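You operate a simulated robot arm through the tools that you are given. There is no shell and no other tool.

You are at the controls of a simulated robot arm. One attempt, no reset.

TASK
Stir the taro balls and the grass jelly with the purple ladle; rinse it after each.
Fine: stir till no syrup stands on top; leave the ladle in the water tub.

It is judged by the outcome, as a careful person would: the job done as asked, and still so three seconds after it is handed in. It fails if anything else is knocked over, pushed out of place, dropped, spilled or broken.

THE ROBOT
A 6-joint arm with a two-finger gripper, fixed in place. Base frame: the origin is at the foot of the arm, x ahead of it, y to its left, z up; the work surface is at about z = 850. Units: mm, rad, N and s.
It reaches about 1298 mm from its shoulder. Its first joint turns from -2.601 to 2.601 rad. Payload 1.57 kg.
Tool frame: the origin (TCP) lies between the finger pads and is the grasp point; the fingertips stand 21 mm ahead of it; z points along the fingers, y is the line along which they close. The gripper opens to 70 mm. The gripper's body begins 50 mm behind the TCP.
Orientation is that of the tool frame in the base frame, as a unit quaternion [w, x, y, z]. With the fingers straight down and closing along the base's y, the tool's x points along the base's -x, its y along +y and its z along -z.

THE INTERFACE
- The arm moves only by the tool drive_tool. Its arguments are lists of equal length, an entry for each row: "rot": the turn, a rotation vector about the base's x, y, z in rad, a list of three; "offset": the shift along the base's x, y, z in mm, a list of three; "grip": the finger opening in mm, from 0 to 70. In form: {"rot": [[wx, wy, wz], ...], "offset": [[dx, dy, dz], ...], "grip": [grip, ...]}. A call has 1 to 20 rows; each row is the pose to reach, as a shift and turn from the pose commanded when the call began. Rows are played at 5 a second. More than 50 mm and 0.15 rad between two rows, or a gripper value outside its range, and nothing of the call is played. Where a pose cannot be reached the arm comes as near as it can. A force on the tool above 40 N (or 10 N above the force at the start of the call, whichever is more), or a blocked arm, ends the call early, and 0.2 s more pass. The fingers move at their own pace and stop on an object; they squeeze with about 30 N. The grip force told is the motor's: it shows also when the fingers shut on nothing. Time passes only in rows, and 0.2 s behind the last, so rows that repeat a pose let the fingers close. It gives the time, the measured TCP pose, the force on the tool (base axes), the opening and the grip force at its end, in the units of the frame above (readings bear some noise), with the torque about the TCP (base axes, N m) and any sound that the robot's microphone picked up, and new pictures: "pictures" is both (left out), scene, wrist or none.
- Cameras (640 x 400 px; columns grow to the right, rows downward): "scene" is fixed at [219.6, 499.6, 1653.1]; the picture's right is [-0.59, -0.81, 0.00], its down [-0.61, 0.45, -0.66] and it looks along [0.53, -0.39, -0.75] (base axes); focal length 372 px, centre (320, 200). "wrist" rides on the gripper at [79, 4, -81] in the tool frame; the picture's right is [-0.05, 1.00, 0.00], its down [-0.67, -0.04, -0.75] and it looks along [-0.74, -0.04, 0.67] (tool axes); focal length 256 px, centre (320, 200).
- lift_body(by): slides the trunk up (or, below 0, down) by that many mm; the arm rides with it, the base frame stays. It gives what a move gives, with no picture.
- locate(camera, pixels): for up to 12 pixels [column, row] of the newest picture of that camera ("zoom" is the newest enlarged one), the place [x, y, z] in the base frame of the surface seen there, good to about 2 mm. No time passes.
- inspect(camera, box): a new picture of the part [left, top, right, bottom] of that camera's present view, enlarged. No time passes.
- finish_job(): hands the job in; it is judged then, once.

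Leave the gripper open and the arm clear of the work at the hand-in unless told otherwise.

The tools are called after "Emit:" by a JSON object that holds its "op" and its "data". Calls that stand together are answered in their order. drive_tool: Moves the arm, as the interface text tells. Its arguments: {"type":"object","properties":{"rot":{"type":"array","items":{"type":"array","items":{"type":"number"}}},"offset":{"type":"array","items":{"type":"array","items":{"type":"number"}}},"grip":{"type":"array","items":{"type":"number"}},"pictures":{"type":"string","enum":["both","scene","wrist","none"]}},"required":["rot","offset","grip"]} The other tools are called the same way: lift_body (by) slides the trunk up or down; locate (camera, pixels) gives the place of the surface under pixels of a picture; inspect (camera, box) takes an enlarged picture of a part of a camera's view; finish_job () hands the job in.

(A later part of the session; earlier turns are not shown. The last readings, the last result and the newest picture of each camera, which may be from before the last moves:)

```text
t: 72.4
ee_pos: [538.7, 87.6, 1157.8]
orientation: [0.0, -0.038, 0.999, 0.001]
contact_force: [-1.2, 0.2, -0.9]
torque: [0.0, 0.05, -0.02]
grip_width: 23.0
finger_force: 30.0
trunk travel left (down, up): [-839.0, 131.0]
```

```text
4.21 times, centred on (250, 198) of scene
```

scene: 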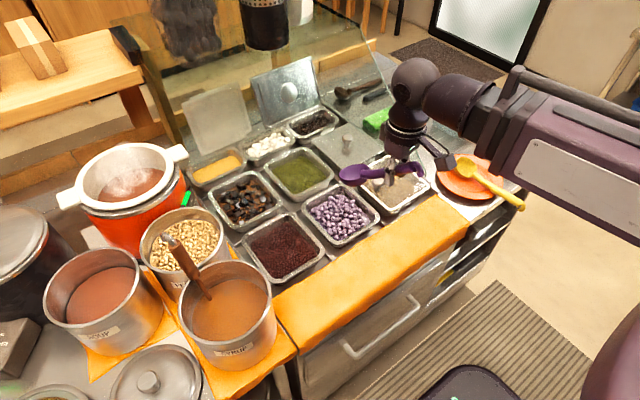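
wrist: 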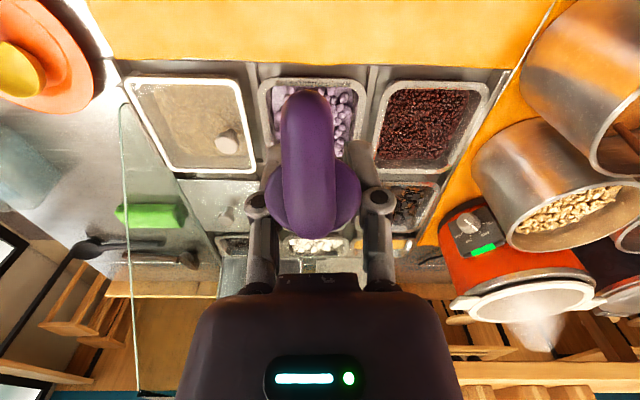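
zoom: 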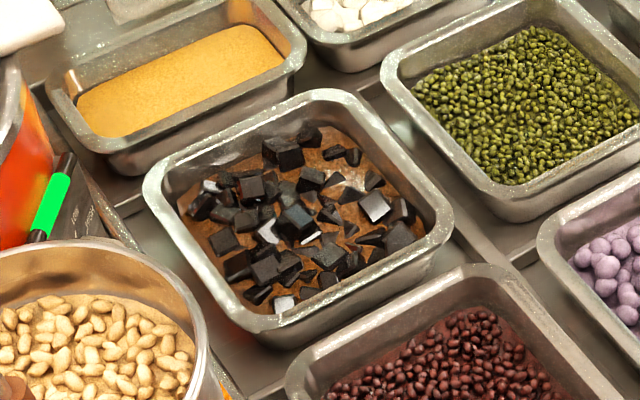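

Now I measure the jelly pan's rim and contents.

Emit:
{"op": "locate", "data": {"camera": "zoom", "pixels": [[148, 185], [200, 265], [265, 330], [448, 225], [360, 285], [225, 120], [325, 93], [410, 155], [290, 210], [330, 150], [220, 270], [400, 240]]}}

Emit:
{"op": "inspect", "data": {"camera": "scene", "box": [300, 130, 460, 230]}}

```text
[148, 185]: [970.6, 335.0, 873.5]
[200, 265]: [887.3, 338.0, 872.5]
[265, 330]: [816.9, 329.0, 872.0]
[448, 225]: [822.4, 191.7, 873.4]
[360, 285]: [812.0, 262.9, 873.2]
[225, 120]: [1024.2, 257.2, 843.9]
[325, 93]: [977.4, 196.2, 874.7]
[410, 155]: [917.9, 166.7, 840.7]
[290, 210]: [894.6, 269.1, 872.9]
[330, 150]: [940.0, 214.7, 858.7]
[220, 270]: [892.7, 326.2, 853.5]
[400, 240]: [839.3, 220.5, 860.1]
```

```text
4.00 times, centred on (380, 180) of scene
```

zoom: 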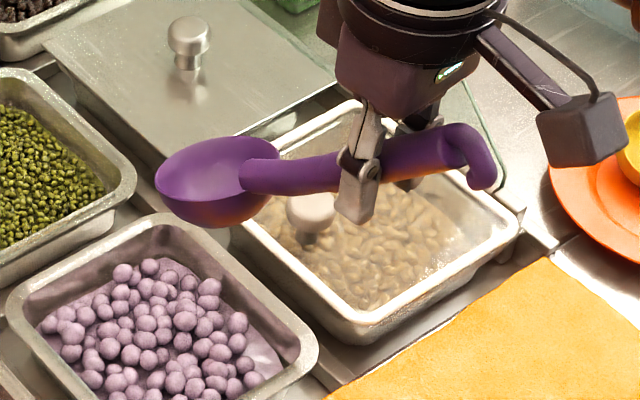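

Emit:
{"op": "locate", "data": {"camera": "zoom", "pixels": [[158, 175], [190, 140], [205, 225], [275, 150], [255, 215], [210, 180], [300, 178]]}}

```text
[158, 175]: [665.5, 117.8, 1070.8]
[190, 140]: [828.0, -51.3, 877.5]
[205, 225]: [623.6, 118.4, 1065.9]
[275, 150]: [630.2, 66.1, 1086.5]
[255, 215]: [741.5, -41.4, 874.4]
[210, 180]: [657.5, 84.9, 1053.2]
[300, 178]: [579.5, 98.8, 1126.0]
```

The bowl sits unchanged at TCP (+106,+7,-87). The jelly pan is centred at (895,262), so the stirring TCP is (789,254). I check how near the pots' rims come.

Emit:
{"op": "inspect", "data": {"camera": "scene", "box": [120, 150, 280, 290]}}

Emit:
{"op": "locate", "data": {"camera": "scene", "pixels": [[224, 236], [218, 222], [200, 210], [221, 250], [271, 285], [250, 264], [188, 200], [183, 190], [162, 210], [150, 235], [230, 262], [183, 150]]}}

```text
2.86 times, centred on (200, 220) of scene
```

zoom: 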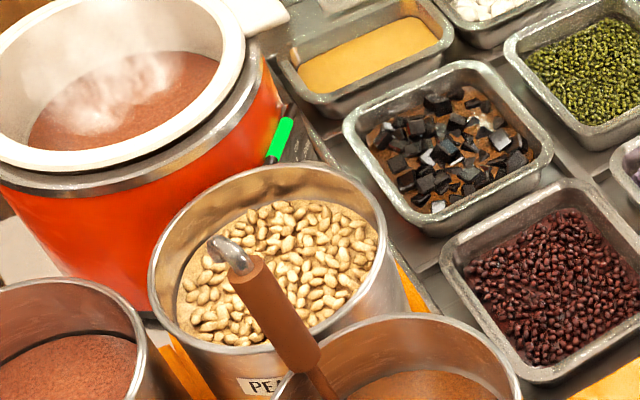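

```text
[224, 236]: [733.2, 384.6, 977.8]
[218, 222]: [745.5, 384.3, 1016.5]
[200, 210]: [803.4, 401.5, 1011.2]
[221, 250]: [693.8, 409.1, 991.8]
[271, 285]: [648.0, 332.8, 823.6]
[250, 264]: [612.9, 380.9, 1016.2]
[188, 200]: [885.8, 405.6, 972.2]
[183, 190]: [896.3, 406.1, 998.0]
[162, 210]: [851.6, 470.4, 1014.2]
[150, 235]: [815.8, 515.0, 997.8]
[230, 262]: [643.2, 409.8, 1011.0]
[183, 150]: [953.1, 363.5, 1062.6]
```

Everything tall is at y ≥ 363, and my gripper stays below y≈326. I move over the jelly pan at the present height.

Emit:
{"op": "drive_tool", "data": {"rot": [[0, 0, 0], [0, 0, 0], [0, 0, 0], [0, 0, 0], [0, 0, 0], [0, 0, 0], [0, 0, 0], [0, 0, 0]], "offset": [[36, 24, 0], [72, 48, 0], [108, 72, 0], [144, 96, 0], [180, 120, 0], [216, 144, 0], [249, 165, 0], [249, 165, 0]], "grip": [0, 0, 0, 0, 0, 0, 0, 0]}}

Emit:
{"op": "inspect", "data": {"camera": "scene", "box": [180, 110, 340, 250]}}

```text
t: 74.2
ee_pos: [786.9, 253.6, 1158.3]
orientation: [0.001, -0.039, 0.999, 0.001]
contact_force: [0.5, 0.8, 0.1]
torque: [0.02, 0.06, -0.03]
grip_width: 23.1
finger_force: 30.1
trunk travel left (down, up): [-839.0, 131.0]
```

scene: 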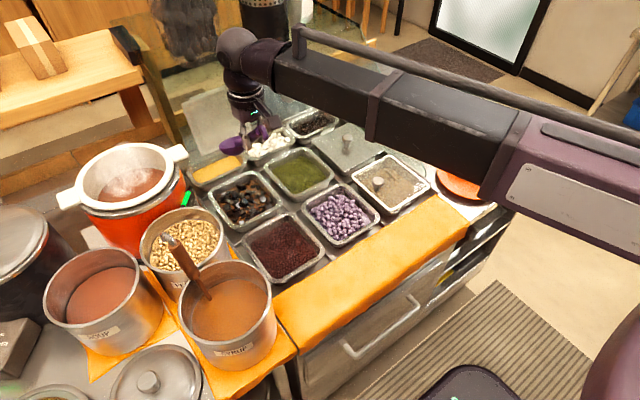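
wrist: 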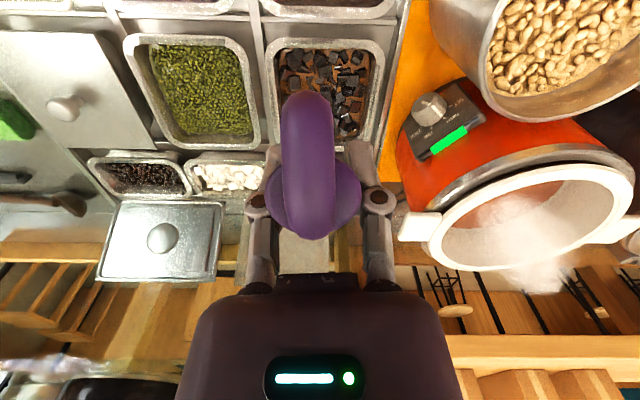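

```text
2.86 times, centred on (260, 180) of scene
```

zoom: 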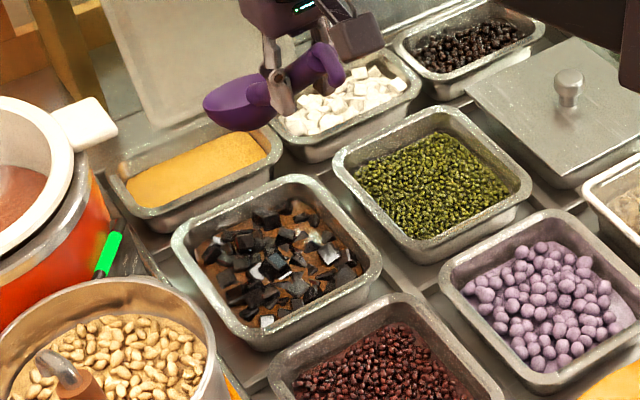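

The bowl is above the jelly pan, and the forearm runs only over low pans. I lower 160 mm (bowl bottom to about z 885) and check alignment.

Emit:
{"op": "lift_body", "data": {"by": -160}}

Emit:
{"op": "inspect", "data": {"camera": "scene", "box": [190, 130, 310, 235]}}

```text
t: 76.0
ee_pos: [785.7, 253.9, 998.3]
orientation: [0.0, -0.039, 0.999, 0.001]
contact_force: [-0.1, -0.6, -0.2]
torque: [-0.01, 0.05, 0.0]
grip_width: 22.8
finger_force: 29.7
trunk travel left (down, up): [-679.0, 291.0]
```

```text
3.81 times, centred on (250, 182) of scene
```

zoom: 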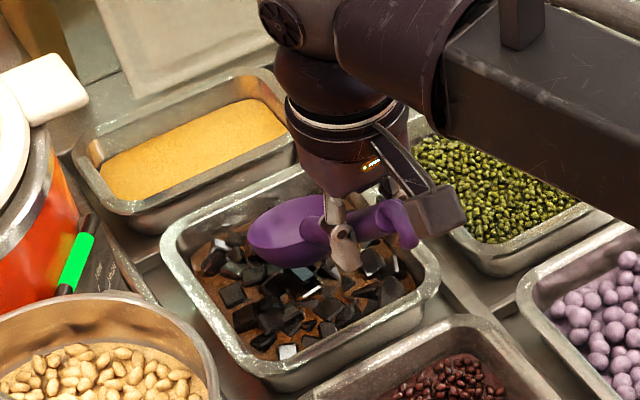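

Well aligned. I lower into the jelly, 45 then 14 mm.

Emit:
{"op": "lift_body", "data": {"by": -45}}

Emit:
{"op": "inspect", "data": {"camera": "scene", "box": [190, 130, 310, 235]}}

Emit:
{"op": "lift_body", "data": {"by": -14}}

```text
t: 76.9
ee_pos: [787.5, 253.3, 953.3]
orientation: [0.0, -0.037, 0.999, 0.001]
contact_force: [0.5, 0.3, -1.2]
torque: [0.01, 0.05, 0.01]
grip_width: 22.8
finger_force: 29.6
trunk travel left (down, up): [-634.0, 336.0]
```

```text
3.81 times, centred on (250, 182) of scene
```

zoom: 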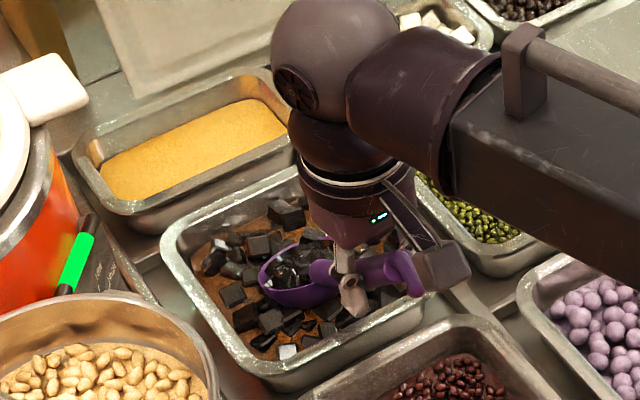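

```text
t: 77.5
ee_pos: [786.9, 256.1, 938.1]
orientation: [0.0, -0.039, 0.999, 0.0]
contact_force: [0.0, -0.5, -0.9]
torque: [-0.02, 0.03, -0.02]
grip_width: 22.9
finger_force: 29.8
trunk travel left (down, up): [-620.0, 350.0]
```

No contact force. I stir two turns of about 20 mm radius.

Emit:
{"op": "drive_tool", "data": {"rot": [[0, 0, 0], [0, 0, 0], [0, 0, 0], [0, 0, 0], [0, 0, 0], [0, 0, 0], [0, 0, 0], [0, 0, 0], [0, 0, 0], [0, 0, 0], [0, 0, 0], [0, 0, 0], [0, 0, 0], [0, 0, 0], [0, 0, 0], [0, 0, 0], [0, 0, 0], [0, 0, 0]], "offset": [[12, 0, 0], [22, -1, 0], [16, 15, 0], [2, 21, 0], [-12, 15, 0], [-18, -1, 0], [-12, -17, 0], [2, -23, 0], [16, -17, 0], [22, -1, 0], [16, 15, 0], [2, 21, 0], [-12, 15, 0], [-18, -1, 0], [-12, -17, 0], [2, -23, 0], [16, -17, 0], [2, -1, 0]], "grip": [0, 0, 0, 0, 0, 0, 0, 0, 0, 0, 0, 0, 0, 0, 0, 0, 0, 0]}}

Emit:
{"op": "inspect", "data": {"camera": "scene", "box": [190, 150, 290, 235]}}

```text
t: 81.3
ee_pos: [788.7, 253.4, 938.3]
orientation: [0.0, -0.039, 0.999, 0.002]
contact_force: [0.2, 0.9, -1.0]
torque: [0.0, 0.11, 0.03]
grip_width: 22.9
finger_force: 30.1
trunk travel left (down, up): [-620.0, 350.0]
```

scene: 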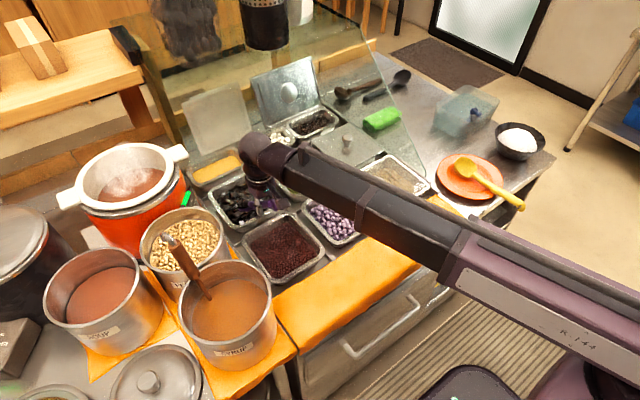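
wrist: 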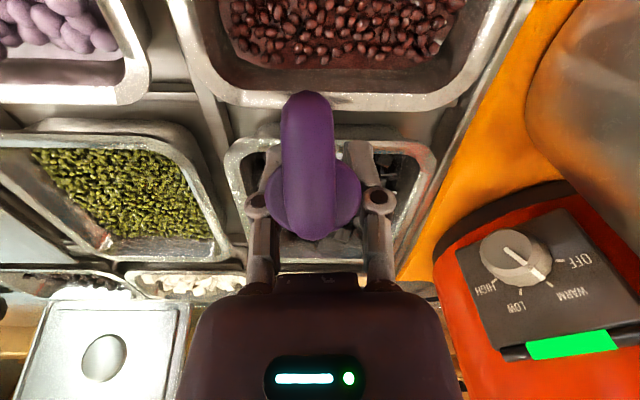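

```text
4.71 times, centred on (240, 192) of scene
```

zoom: 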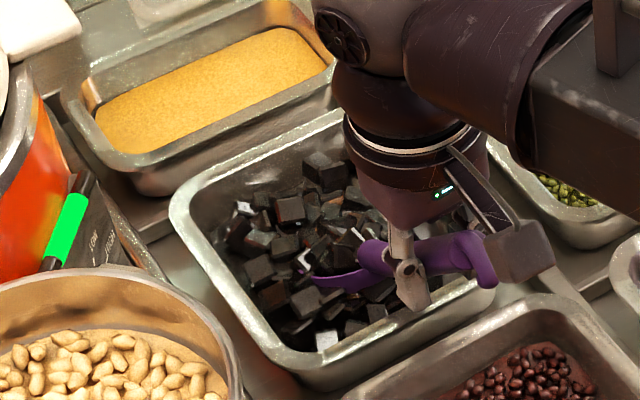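

Most of the syrup is gone, with a little brown left near the centre. I stir again with small turns and cross strokes.

Emit:
{"op": "drive_tool", "data": {"rot": [[0, 0, 0], [0, 0, 0], [0, 0, 0], [0, 0, 0], [0, 0, 0], [0, 0, 0], [0, 0, 0], [0, 0, 0], [0, 0, 0], [0, 0, 0], [0, 0, 0], [0, 0, 0], [0, 0, 0], [0, 0, 0], [0, 0, 0], [0, 0, 0], [0, 0, 0], [0, 0, 0], [0, 0, 0], [0, 0, 0]], "offset": [[14, 0, 0], [10, 10, 0], [0, 14, 0], [-10, 10, 0], [-14, 0, 0], [-10, -10, 0], [0, -14, 0], [10, -10, 0], [14, 0, 0], [0, 0, 0], [-16, 0, 0], [0, 0, 0], [0, 18, 0], [0, 0, 0], [0, -18, 0], [12, -8, 0], [20, 0, 0], [10, 16, 0], [-10, 14, 0], [0, 0, 0]], "grip": [0, 0, 0, 0, 0, 0, 0, 0, 0, 0, 0, 0, 0, 0, 0, 0, 0, 0, 0, 0], "pictures": "none"}}

Emit:
{"op": "inspect", "data": {"camera": "scene", "box": [190, 150, 290, 235]}}

```text
t: 85.5
ee_pos: [787.7, 252.7, 939.9]
orientation: [0.0, -0.039, 0.999, 0.001]
contact_force: [0.7, -0.2, -0.9]
torque: [0.01, 0.07, -0.02]
grip_width: 22.7
finger_force: 29.3
trunk travel left (down, up): [-620.0, 350.0]
```

```text
4.71 times, centred on (240, 192) of scene
```

zoom: 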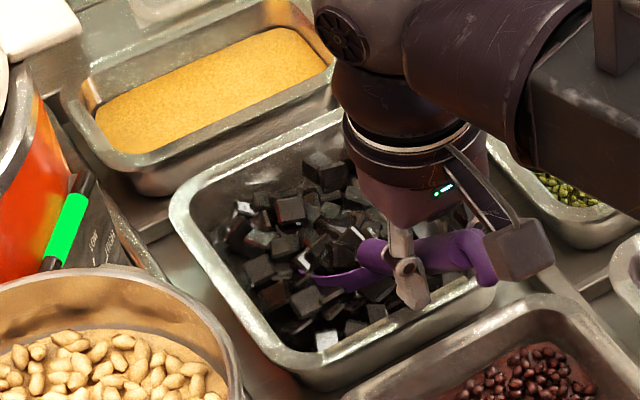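

No syrup is visible. I raise 70 mm, then roll the bowl over the pan as before to drop any jelly back.

Emit:
{"op": "lift_body", "data": {"by": 70}}

Emit:
{"op": "inspect", "data": {"camera": "scene", "box": [190, 140, 290, 225]}}

Emit:
{"op": "drive_tool", "data": {"rot": [[0.14, 0.011, 0], [0.28, 0.021, 0], [0.42, 0.032, 0], [0.45, 0.034, 0]], "offset": [[1, -12, 2], [2, -22, 7], [3, -32, 16], [3, -34, 19]], "grip": [0, 0, 0, 0], "pictures": "none"}}

Emit:
{"op": "inspect", "data": {"camera": "scene", "box": [190, 140, 290, 225]}}

```text
t: 86.6
ee_pos: [788.9, 252.0, 1009.4]
orientation: [0.0, -0.038, 0.999, -0.001]
contact_force: [-0.3, 0.7, -0.9]
torque: [-0.02, 0.06, 0.0]
grip_width: 22.8
finger_force: 29.8
trunk travel left (down, up): [-690.0, 280.0]
```

```text
4.71 times, centred on (240, 182) of scene
```

zoom: 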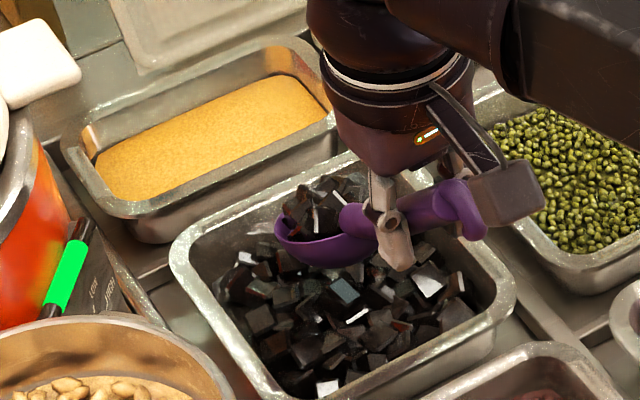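

```text
t: 87.6
ee_pos: [791.5, 219.6, 1028.4]
orientation: [-0.008, -0.038, 0.974, 0.224]
contact_force: [-0.5, 0.0, -0.3]
torque: [-0.04, 0.05, -0.02]
grip_width: 23.2
finger_force: 29.8
trunk travel left (down, up): [-690.0, 280.0]
```

```text
4.71 times, centred on (240, 182) of scene
```

zoom: 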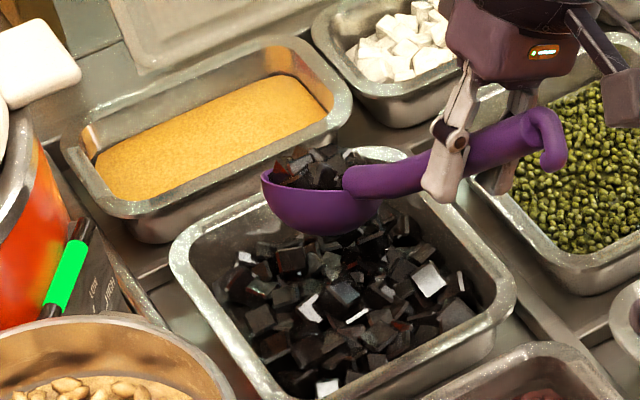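

The jelly surface shows no syrup and the bowl holds a scoop. I go on: lower 35, roll to 0.85.

Emit:
{"op": "lift_body", "data": {"by": -35}}

Emit:
{"op": "drive_tool", "data": {"rot": [[0.13, 0.01, 0], [0.26, 0.02, 0], [0.38, 0.028, 0], [0.38, 0.028, 0]], "offset": [[1, -6, 13], [2, -13, 28], [2, -18, 44], [2, -18, 44]], "grip": [0, 0, 0, 0], "pictures": "none"}}

Emit:
{"op": "lift_body", "data": {"by": -50}}

Emit:
{"op": "inspect", "data": {"camera": "scene", "box": [190, 140, 290, 225]}}

```text
t: 88.4
ee_pos: [791.5, 218.9, 992.2]
orientation: [-0.008, -0.038, 0.974, 0.223]
contact_force: [-0.3, 0.4, -1.5]
torque: [-0.03, 0.05, 0.0]
grip_width: 22.9
finger_force: 30.1
trunk travel left (down, up): [-655.0, 315.0]
```

```text
t: 89.4
ee_pos: [793.7, 198.9, 1034.2]
orientation: [-0.014, -0.036, 0.913, 0.406]
contact_force: [-0.3, 0.6, 0.2]
torque: [-0.01, 0.06, -0.01]
grip_width: 23.2
finger_force: 29.9
trunk travel left (down, up): [-655.0, 315.0]
```

```text
t: 90.3
ee_pos: [793.8, 198.1, 984.7]
orientation: [-0.016, -0.035, 0.913, 0.405]
contact_force: [0.2, -0.4, -1.0]
torque: [-0.06, 0.04, 0.0]
grip_width: 23.0
finger_force: 30.4
trunk travel left (down, up): [-605.0, 365.0]
```

```text
4.71 times, centred on (240, 182) of scene
```

zoom: 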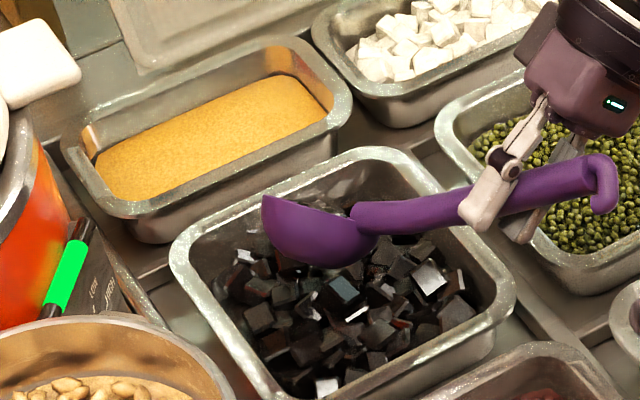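

Emptying over the pan. I roll on to about 1.2.

Emit:
{"op": "drive_tool", "data": {"rot": [[0.12, 0.009, 0], [0.24, 0.018, 0], [0.36, 0.027, 0], [0.36, 0.027, 0], [0.36, 0.027, 0]], "offset": [[0, -5, 18], [0, -10, 37], [0, -13, 58], [0, -13, 58], [0, -13, 58]], "grip": [0, 0, 0, 0, 0], "pictures": "none"}}

Emit:
{"op": "inspect", "data": {"camera": "scene", "box": [190, 130, 310, 225]}}

```text
t: 91.5
ee_pos: [792.8, 186.9, 1042.1]
orientation: [-0.02, -0.032, 0.825, 0.564]
contact_force: [-0.2, 1.0, -0.3]
torque: [-0.01, 0.06, -0.02]
grip_width: 23.3
finger_force: 30.0
trunk travel left (down, up): [-605.0, 365.0]
```

```text
4.21 times, centred on (250, 178) of scene
```

zoom: 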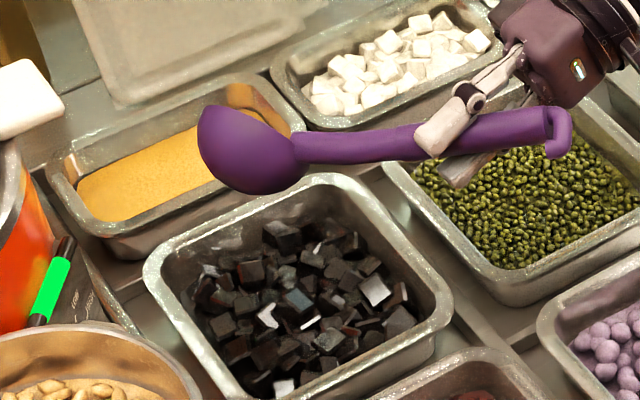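

The jelly is fully back and no syrup stands on top. I raise 120 mm and roll level over the pan.

Emit:
{"op": "lift_body", "data": {"by": 120}}

Emit:
{"op": "drive_tool", "data": {"rot": [[-0.14, -0.011, 0], [-0.28, -0.021, 0], [-0.42, -0.032, 0], [-0.56, -0.042, 0], [-0.7, -0.053, 0], [-0.84, -0.063, 0], [-0.98, -0.074, 0], [-1.12, -0.084, 0], [-1.196, -0.09, 0], [-1.196, -0.09, 0]], "offset": [[0, 5, -23], [0, 10, -45], [0, 16, -64], [0, 23, -81], [0, 31, -95], [0, 40, -106], [-1, 50, -113], [-2, 60, -118], [-3, 65, -119], [-3, 65, -119]], "grip": [0, 0, 0, 0, 0, 0, 0, 0, 0, 0], "pictures": "none"}}

Emit:
{"op": "inspect", "data": {"camera": "scene", "box": [190, 120, 310, 235]}}

```text
t: 93.0
ee_pos: [793.0, 185.5, 1162.9]
orientation: [-0.02, -0.031, 0.825, 0.563]
contact_force: [-0.1, 0.5, -1.4]
torque: [-0.05, 0.05, 0.02]
grip_width: 23.1
finger_force: 30.1
trunk travel left (down, up): [-725.0, 245.0]
```

```text
t: 95.2
ee_pos: [790.8, 250.1, 1043.7]
orientation: [0.0, -0.038, 0.999, 0.0]
contact_force: [0.6, -0.1, -0.4]
torque: [0.01, 0.03, 0.02]
grip_width: 23.3
finger_force: 30.1
trunk travel left (down, up): [-725.0, 245.0]
```

```text
3.48 times, centred on (250, 178) of scene
```

zoom: 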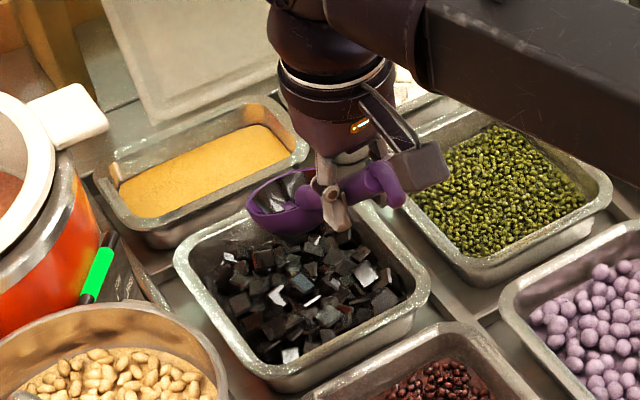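

Only a film is left in the bowl. I raise 112 mm (above blue's hook height) and carry it back by the same route to the tub.

Emit:
{"op": "lift_body", "data": {"by": 112}}

Emit:
{"op": "drive_tool", "data": {"rot": [[0, 0, 0], [0, 0, 0], [0, 0, 0], [0, 0, 0], [0, 0, 0], [0, 0, 0], [0, 0, 0], [0, 0, 0], [0, 0, 0], [0, 0, 0], [0, 0, 0], [0, 0, 0], [0, 0, 0], [0, 0, 0]], "offset": [[-36, -24, 0], [-72, -48, 0], [-108, -72, 0], [-144, -96, 0], [-180, -120, 0], [-216, -144, 0], [-250, -170, 0], [-250, -215, 0], [-250, -260, 0], [-250, -305, 0], [-250, -350, 0], [-250, -395, 0], [-250, -440, 0], [-250, -485, 0]], "grip": [0, 0, 0, 0, 0, 0, 0, 0, 0, 0, 0, 0, 0, 0], "pictures": "none"}}

Emit:
{"op": "drive_tool", "data": {"rot": [[0, 0, 0], [0, 0, 0], [0, 0, 0], [0, 0, 0], [0, 0, 0], [0, 0, 0], [0, 0, 0], [0, 0, 0], [0, 0, 0], [0, 0, 0], [0, 0, 0], [0, 0, 0]], "offset": [[0, -45, 0], [0, -90, 0], [0, -135, 0], [0, -180, 0], [0, -225, 0], [0, -270, 0], [0, -300, 0], [35, -325, 0], [75, -335, 0], [115, -342, 0], [158, -342, 0], [158, -342, 0]], "grip": [0, 0, 0, 0, 0, 0, 0, 0, 0, 0, 0, 0]}}

Emit:
{"op": "inspect", "data": {"camera": "scene", "box": [432, 30, 532, 142]}}

```text
t: 96.6
ee_pos: [790.0, 248.9, 1156.6]
orientation: [0.0, -0.038, 0.999, 0.001]
contact_force: [0.0, 0.7, -0.1]
torque: [0.0, 0.07, 0.0]
grip_width: 23.0
finger_force: 30.1
trunk travel left (down, up): [-837.0, 133.0]
```

```text
t: 99.6
ee_pos: [540.5, -236.3, 1156.2]
orientation: [0.0, -0.039, 0.999, 0.0]
contact_force: [-0.4, 0.3, -0.6]
torque: [0.03, 0.04, 0.03]
grip_width: 23.2
finger_force: 30.3
trunk travel left (down, up): [-837.0, 133.0]
```

```text
t: 102.2
ee_pos: [700.1, -578.2, 1157.0]
orientation: [0.001, -0.038, 0.999, 0.0]
contact_force: [-0.8, -0.3, -0.3]
torque: [0.02, -0.01, 0.01]
grip_width: 23.1
finger_force: 29.8
trunk travel left (down, up): [-837.0, 133.0]
```

scene: 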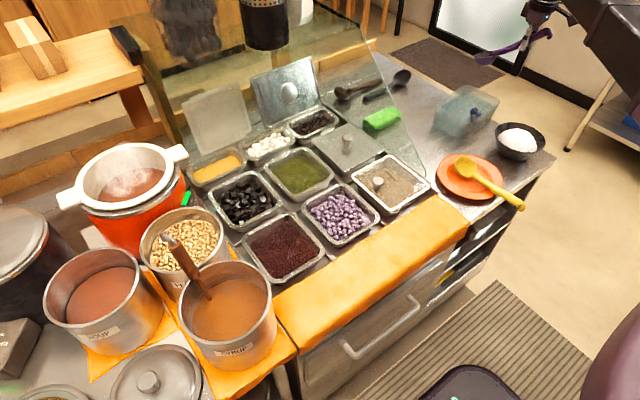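
wrist: 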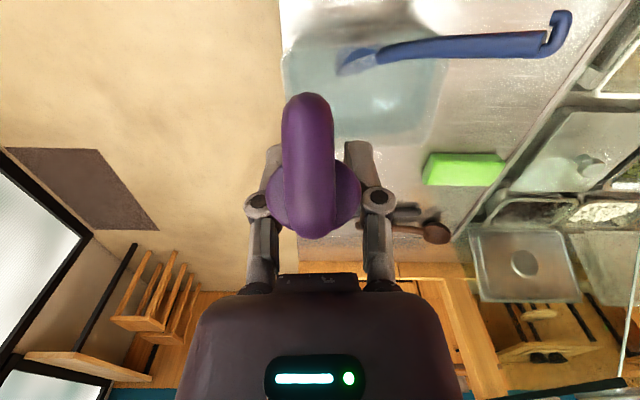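

```text
3.57 times, centred on (482, 86) of scene
```

zoom: 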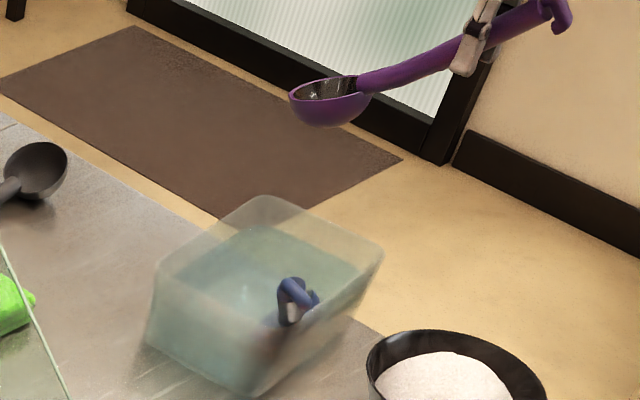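

Blue is undisturbed and nothing else has moved. I lower the ladle (184 mm in all, to TCP z≈973) into the same free water and swish.

Emit:
{"op": "lift_body", "data": {"by": -138}}

Emit:
{"op": "lift_body", "data": {"by": -46}}

Emit:
{"op": "drive_tool", "data": {"rot": [[0, 0, 0], [0, 0, 0], [0, 0, 0], [0, 0, 0], [0, 0, 0], [0, 0, 0], [0, 0, 0], [0, 0, 0], [0, 0, 0], [0, 0, 0], [0, 0, 0], [0, 0, 0], [0, 0, 0], [0, 0, 0], [0, 0, 0], [0, 0, 0], [0, 0, 0], [0, 0, 0], [0, 0, 0], [0, 0, 0]], "offset": [[0, 12, 0], [4, 26, 0], [0, 10, 0], [-3, -8, 0], [3, 10, 0], [4, 26, 0], [-2, 10, 0], [-3, -8, 0], [3, 10, 0], [4, 26, 0], [-2, 10, 0], [-3, -8, 0], [3, 10, 0], [4, 26, 0], [-2, 10, 0], [-3, -8, 0], [3, 10, 0], [4, 26, 0], [0, 10, 0], [0, 0, 0]], "grip": [0, 0, 0, 0, 0, 0, 0, 0, 0, 0, 0, 0, 0, 0, 0, 0, 0, 0, 0, 0]}}

Emit:
{"op": "inspect", "data": {"camera": "scene", "box": [432, 60, 532, 142]}}

```text
t: 103.9
ee_pos: [699.9, -578.1, 1017.9]
orientation: [0.0, -0.038, 0.999, -0.001]
contact_force: [-0.5, -0.1, -0.5]
torque: [-0.05, 0.05, 0.03]
grip_width: 23.1
finger_force: 30.1
trunk travel left (down, up): [-699.0, 271.0]
```

```text
t: 104.8
ee_pos: [699.4, -578.0, 970.9]
orientation: [0.001, -0.038, 0.999, 0.0]
contact_force: [0.6, -0.2, -1.9]
torque: [0.0, 0.03, -0.01]
grip_width: 23.0
finger_force: 30.2
trunk travel left (down, up): [-653.0, 317.0]
```

```text
t: 109.0
ee_pos: [698.5, -579.3, 973.1]
orientation: [0.001, -0.038, 0.999, 0.001]
contact_force: [-0.7, -0.9, -1.6]
torque: [-0.01, 0.05, 0.04]
grip_width: 22.9
finger_force: 30.0
trunk travel left (down, up): [-653.0, 317.0]
```

scene: 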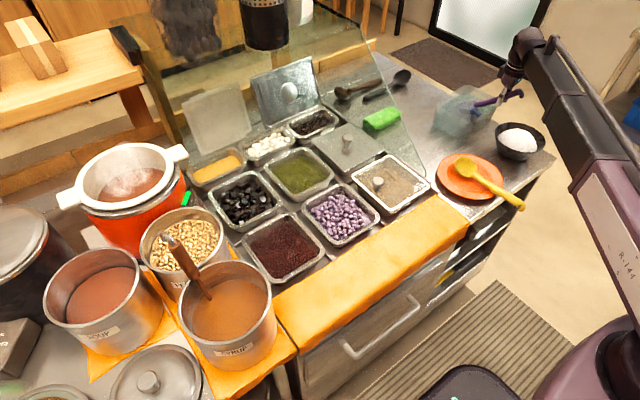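
wrist: 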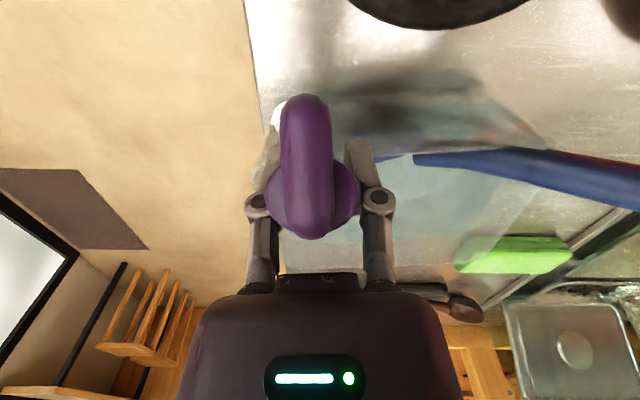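

```text
4.88 times, centred on (482, 101) of scene
```

zoom: 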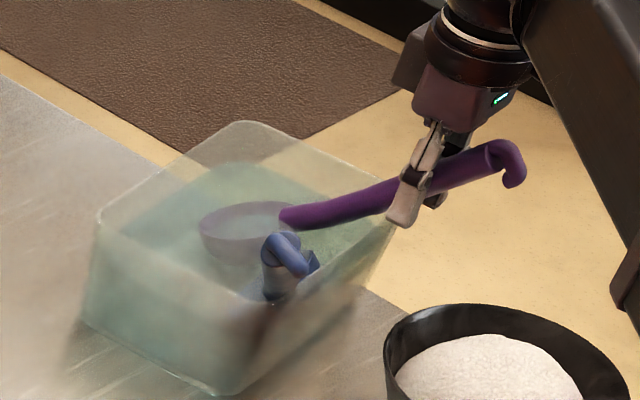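

I lift briefly to confirm that the bowl is clean.

Emit:
{"op": "lift_body", "data": {"by": 65}}

Emit:
{"op": "inspect", "data": {"camera": "scene", "box": [448, 60, 508, 100]}}

```text
t: 110.0
ee_pos: [698.6, -579.3, 1037.0]
orientation: [0.001, -0.038, 0.999, 0.0]
contact_force: [-0.1, -0.2, -0.9]
torque: [-0.01, 0.04, -0.01]
grip_width: 23.0
finger_force: 29.6
trunk travel left (down, up): [-718.0, 252.0]
```

```text
10.00 times, centred on (478, 80) of scene
```

zoom: 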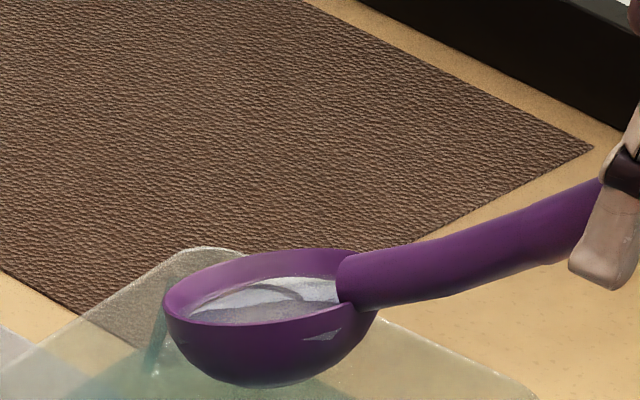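

Clean. Now I set it down: shift to about x=693, lower to TCP z≈963 (its original resting height), watching the force.

Emit:
{"op": "drive_tool", "data": {"rot": [[0, 0, 0], [0, 0, 0]], "offset": [[-5, 2, 0], [-5, 2, 0]], "grip": [0, 0], "pictures": "none"}}

Emit:
{"op": "lift_body", "data": {"by": -68}}

Emit:
{"op": "lift_body", "data": {"by": -6}}

Emit:
{"op": "inspect", "data": {"camera": "scene", "box": [432, 60, 532, 142]}}

```text
t: 110.6
ee_pos: [693.6, -575.8, 1037.2]
orientation: [0.001, -0.039, 0.999, 0.0]
contact_force: [0.5, -0.4, -1.2]
torque: [0.05, 0.05, 0.0]
grip_width: 23.0
finger_force: 30.1
trunk travel left (down, up): [-718.0, 252.0]
```

```text
t: 111.7
ee_pos: [694.2, -575.7, 967.8]
orientation: [0.0, -0.039, 0.999, -0.001]
contact_force: [-0.3, 0.8, -1.9]
torque: [0.02, 0.05, 0.01]
grip_width: 23.1
finger_force: 30.4
trunk travel left (down, up): [-650.0, 320.0]
```

```text
t: 112.2
ee_pos: [692.1, -575.1, 963.3]
orientation: [0.0, -0.038, 0.999, -0.001]
contact_force: [-5.9, 0.6, 7.7]
torque: [0.05, -0.4, 0.0]
grip_width: 23.0
finger_force: 29.9
trunk travel left (down, up): [-644.0, 326.0]
```

```text
4.88 times, centred on (482, 101) of scene
```

zoom: 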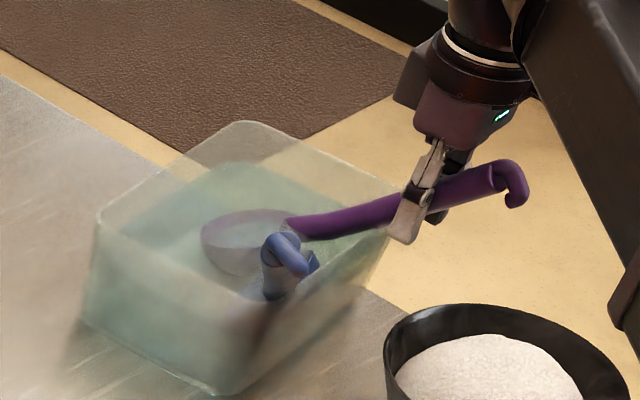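

The handle now bears lightly on the rim (8 N). I raise 3 mm to relax it, then open slowly to 45 mm.

Emit:
{"op": "lift_body", "data": {"by": 3}}

Emit:
{"op": "drive_tool", "data": {"rot": [[0, 0, 0], [0, 0, 0], [0, 0, 0], [0, 0, 0], [0, 0, 0]], "offset": [[0, 0, 0], [0, 0, 0], [0, 0, 0], [0, 0, 0], [0, 0, 0]], "grip": [24, 28, 35, 45, 45]}}

Emit:
{"op": "inspect", "data": {"camera": "scene", "box": [432, 60, 532, 142]}}

```text
t: 112.7
ee_pos: [694.2, -574.5, 967.3]
orientation: [0.001, -0.039, 0.999, 0.0]
contact_force: [0.0, 0.3, -1.4]
torque: [-0.01, 0.03, -0.02]
grip_width: 22.9
finger_force: 30.2
trunk travel left (down, up): [-647.0, 323.0]
```

```text
t: 113.9
ee_pos: [693.2, -575.8, 965.9]
orientation: [0.001, -0.038, 0.999, 0.0]
contact_force: [-0.4, -0.1, 0.6]
torque: [0.01, -0.02, 0.0]
grip_width: 45.3
finger_force: 0.0
trunk travel left (down, up): [-647.0, 323.0]
```

scene: 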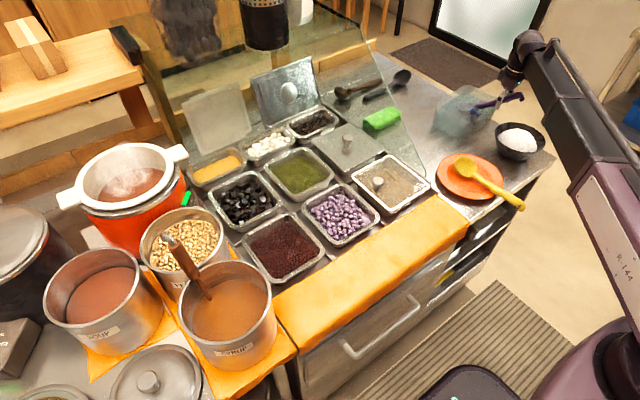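
wrist: 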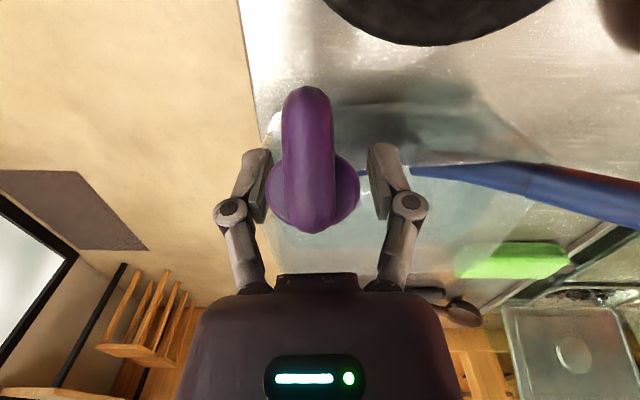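

```text
4.88 times, centred on (482, 101) of scene
```

zoom: 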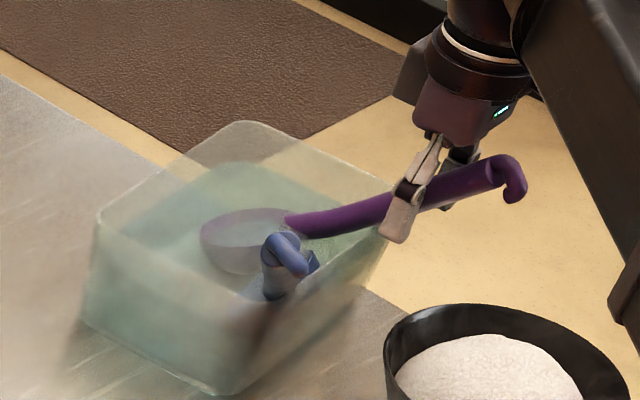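

The purple ladle rests stable in the tub. I raise 120 mm straight up and examine the blue ladle to restore it.

Emit:
{"op": "lift_body", "data": {"by": 120}}

Emit:
{"op": "inspect", "data": {"camera": "scene", "box": [432, 70, 522, 142]}}

Emit:
{"op": "inspect", "data": {"camera": "wrist", "box": [240, 0, 560, 200]}}

```text
t: 115.4
ee_pos: [694.7, -576.6, 1086.4]
orientation: [0.001, -0.038, 0.999, 0.0]
contact_force: [-0.7, 0.7, 0.3]
torque: [0.03, -0.02, 0.03]
grip_width: 44.9
finger_force: 0.1
trunk travel left (down, up): [-767.0, 203.0]
```

```text
5.56 times, centred on (477, 106) of scene
```

zoom: 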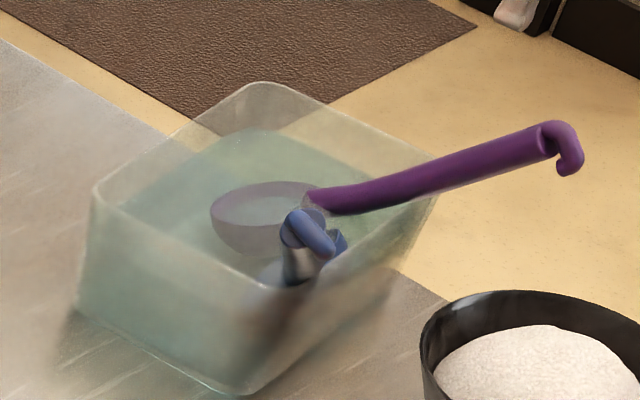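

```text
2.00 times, centred on (400, 100) of wrist
```

zoom: 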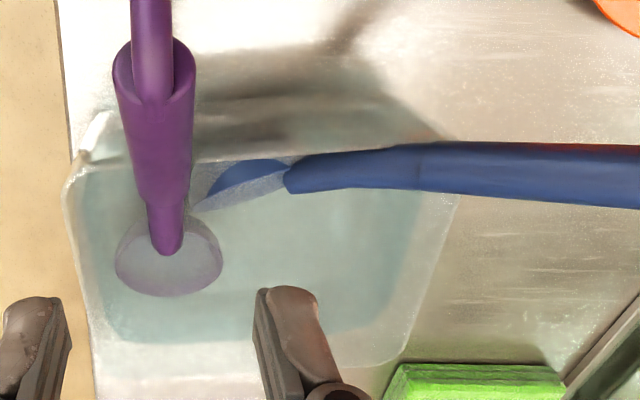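

Purple is in place. The blue ladle lies rolled on its side, its bowl on edge at the near wall and its handle pointing from (717,-491,928) to (680,-408,1009). I'll put it back leaning over the near rim. First I yaw the tool by -1.2 rad to line up with its handle and hover above it.

Emit:
{"op": "drive_tool", "data": {"rot": [[0, 0, -0.13], [0, 0, -0.26], [0, 0, -0.39], [0, 0, -0.52], [0, 0, -0.65], [0, 0, -0.78], [0, 0, -0.91], [0, 0, -1.04], [0, 0, -1.17], [0, 0, -1.23], [0, 0, -1.23]], "offset": [[0, 12, 0], [0, 25, 0], [0, 38, 0], [0, 51, 0], [0, 64, 0], [0, 77, 0], [0, 90, 0], [0, 103, 0], [2, 116, 0], [2, 124, 0], [2, 124, 0]], "grip": [45, 45, 45, 45, 45, 45, 45, 45, 45, 45, 45]}}

Emit:
{"op": "inspect", "data": {"camera": "scene", "box": [432, 50, 532, 142]}}

Emit:
{"op": "inspect", "data": {"camera": "wrist", "box": [160, 0, 480, 200]}}

```text
t: 117.8
ee_pos: [695.5, -452.5, 1086.1]
orientation: [0.001, 0.546, 0.838, 0.0]
contact_force: [-0.5, 0.5, -0.1]
torque: [-0.02, 0.0, -0.01]
grip_width: 45.1
finger_force: 0.1
trunk travel left (down, up): [-767.0, 203.0]
```

scene: 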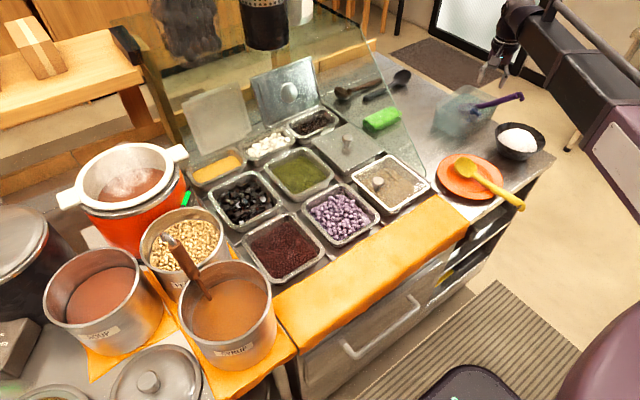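
wrist: 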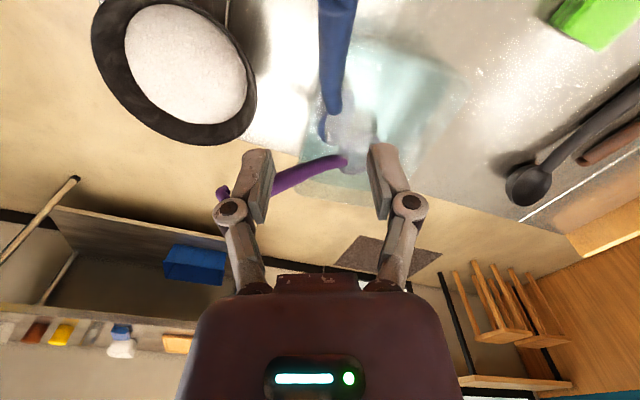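

```text
4.35 times, centred on (482, 96) of scene
```

zoom: 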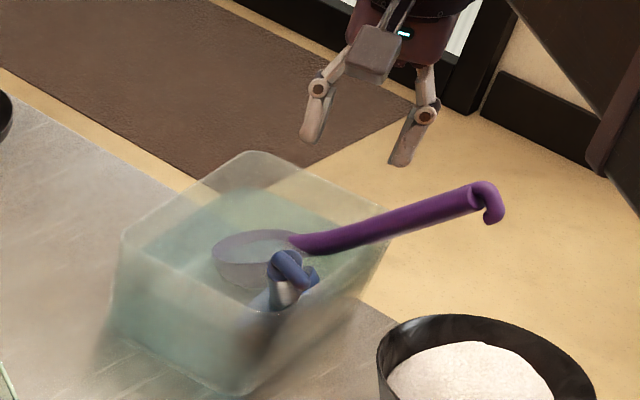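

```text
2.00 times, centred on (320, 100) of wrist
```

zoom: 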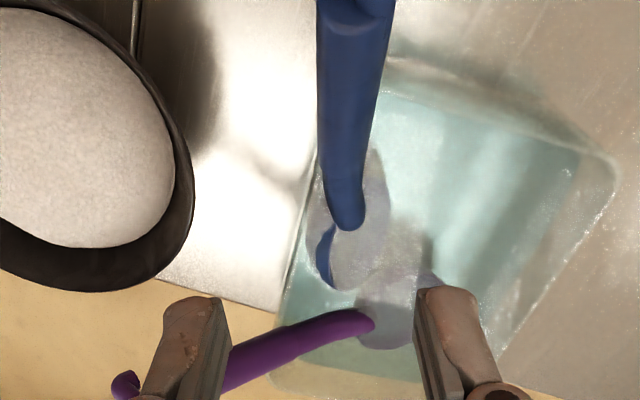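

The view now shows the blue bowl with its -x edge raised out of the water, rolled perhaps 40° about the handle. I locate handle and bowl points to get its pose.

Emit:
{"op": "locate", "data": {"camera": "zoom", "pixels": [[322, 240], [328, 270], [312, 205], [385, 210], [375, 170], [340, 290], [345, 215], [350, 150], [340, 100], [370, 60], [330, 60], [350, 30]]}}

Emit:
{"op": "inspect", "data": {"camera": "wrist", "box": [290, 0, 390, 62]}}

```text
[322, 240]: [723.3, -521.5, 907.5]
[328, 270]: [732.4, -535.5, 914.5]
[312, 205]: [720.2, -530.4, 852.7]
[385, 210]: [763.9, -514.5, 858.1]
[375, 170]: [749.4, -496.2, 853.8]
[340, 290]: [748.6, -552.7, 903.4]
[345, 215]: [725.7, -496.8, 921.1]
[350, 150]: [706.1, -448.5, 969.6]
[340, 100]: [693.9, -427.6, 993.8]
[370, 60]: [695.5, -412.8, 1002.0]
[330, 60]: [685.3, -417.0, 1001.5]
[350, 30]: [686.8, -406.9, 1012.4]
```

```text
6.40 times, centred on (340, 31) of wrist
```

zoom: 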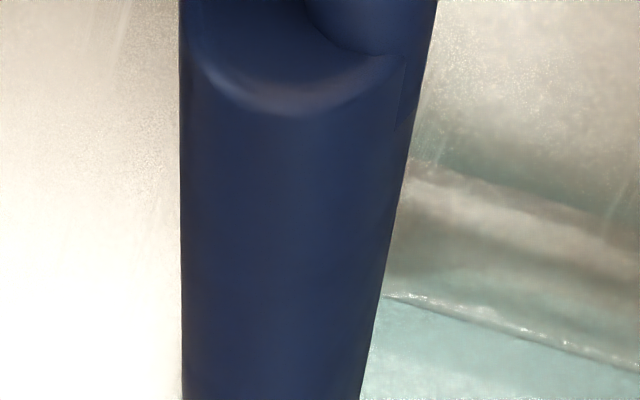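

The blue handle runs along azimuth 113°, elevation 43°, like before, and is rolled about 0.7 rad about its own axis (hook curling toward -x). I'll grip it with half that roll in my tool, so that after undoing the roll I release with only a slight opposite tilt. I rotate the tool 0.35 rad about the handle axis above grip point (698,-439), fingers open to 60.

Emit:
{"op": "drive_tool", "data": {"rot": [[-0.034, 0.078, 0.079], [-0.068, 0.157, 0.159], [-0.1, 0.235, 0.238], [-0.1, 0.235, 0.238]], "offset": [[1, 5, 1], [2, 10, 3], [2.5, 13.5, 6], [2.5, 13.5, 6]], "grip": [50, 60, 60, 60]}}

Emit:
{"op": "inspect", "data": {"camera": "scene", "box": [432, 40, 532, 142]}}

Emit:
{"op": "inspect", "data": {"camera": "wrist", "box": [160, 0, 480, 300]}}

```text
t: 118.8
ee_pos: [697.8, -436.6, 1092.7]
orientation: [-0.071, 0.437, 0.89, -0.107]
contact_force: [-0.1, -0.9, -0.4]
torque: [0.02, 0.0, -0.01]
grip_width: 60.3
finger_force: 0.1
trunk travel left (down, up): [-767.0, 203.0]
```

scene: 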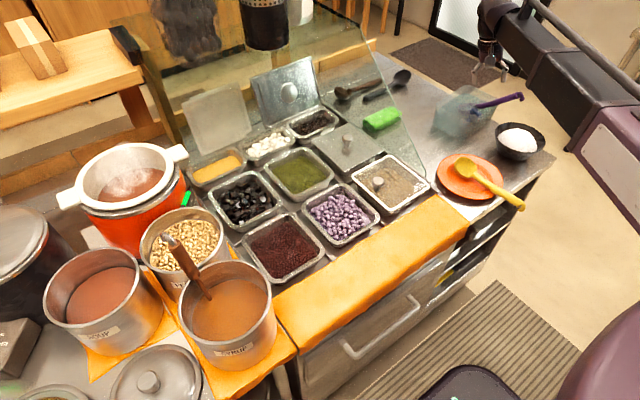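
wrist: 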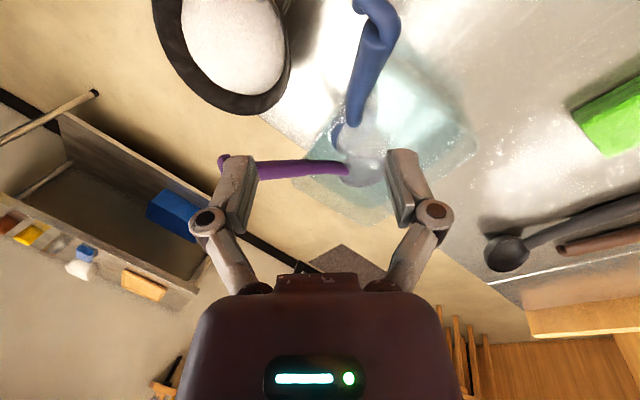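

```text
3.92 times, centred on (482, 91) of scene
```

zoom: 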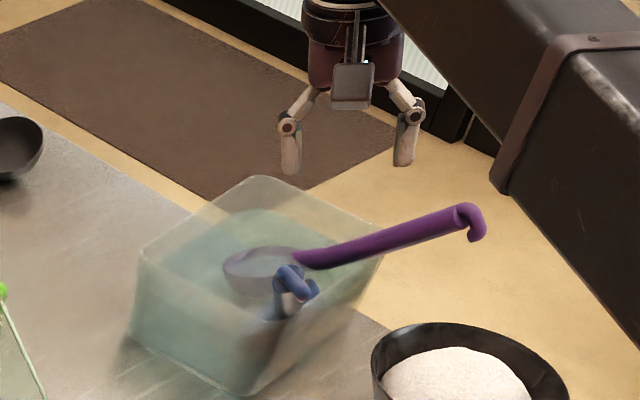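

```text
1.33 times, centred on (320, 150) of wrist
```

zoom: 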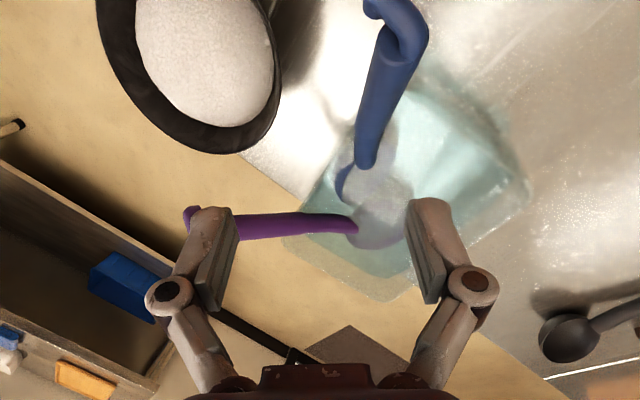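

The tool axis is tilted as planned. Halfway check: I lower 75 mm.

Emit:
{"op": "lift_body", "data": {"by": -75}}

Emit:
{"op": "inspect", "data": {"camera": "scene", "box": [442, 60, 522, 132]}}

Emit:
{"op": "inspect", "data": {"camera": "wrist", "box": [160, 0, 480, 300]}}

```text
t: 120.0
ee_pos: [698.2, -439.1, 1017.3]
orientation: [-0.071, 0.438, 0.89, -0.106]
contact_force: [-0.5, 0.5, 0.2]
torque: [-0.01, 0.0, 0.0]
grip_width: 60.4
finger_force: 0.0
trunk travel left (down, up): [-692.0, 278.0]
```

```text
5.56 times, centred on (482, 96) of scene
```

zoom: 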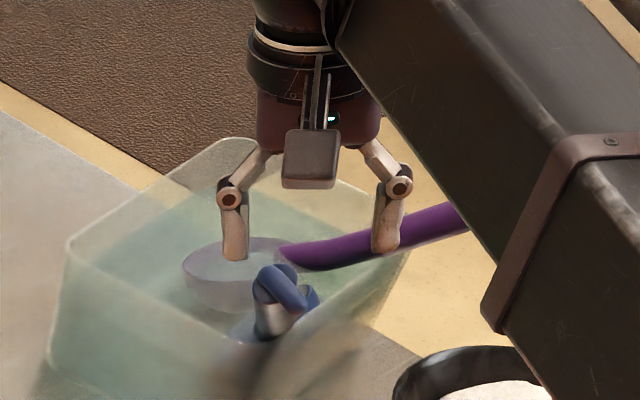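

```text
1.33 times, centred on (320, 150) of wrist
```

zoom: 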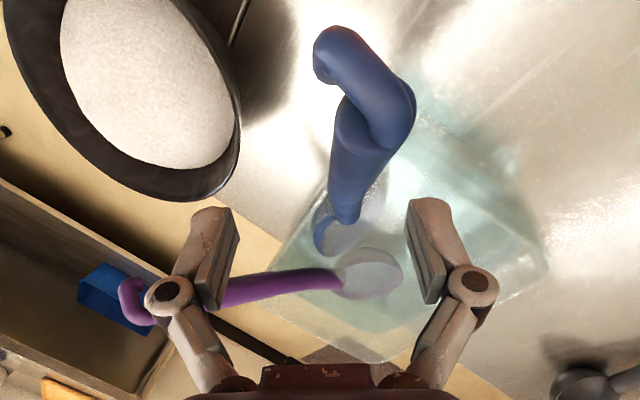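

The blue handle is between the fingers and converging. I lower the last 40 mm.

Emit:
{"op": "lift_body", "data": {"by": -40}}

Emit:
{"op": "inspect", "data": {"camera": "scene", "box": [442, 60, 522, 132]}}

Emit:
{"op": "inspect", "data": {"camera": "wrist", "box": [160, 0, 480, 300]}}

```text
t: 120.8
ee_pos: [696.8, -438.0, 976.8]
orientation: [-0.071, 0.438, 0.89, -0.106]
contact_force: [-1.3, 0.0, -0.1]
torque: [-0.01, -0.01, -0.02]
grip_width: 60.1
finger_force: 0.0
trunk travel left (down, up): [-652.0, 318.0]
```

```text
5.56 times, centred on (482, 96) of scene
```

zoom: 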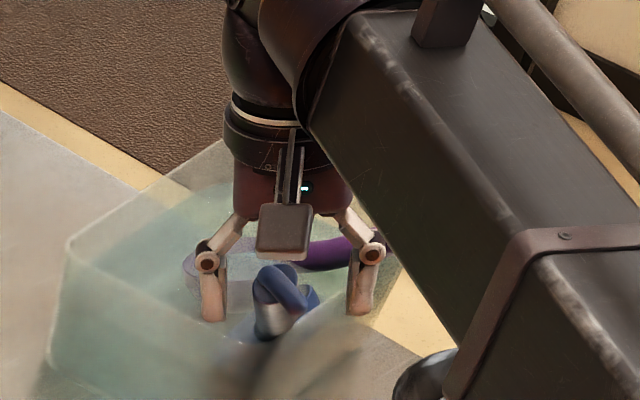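

```text
1.33 times, centred on (320, 150) of wrist
```

zoom: 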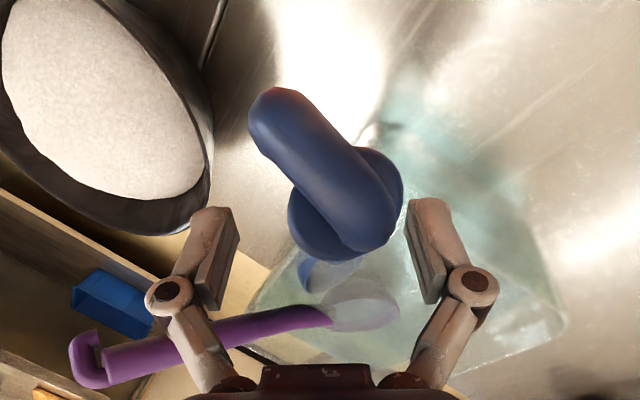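

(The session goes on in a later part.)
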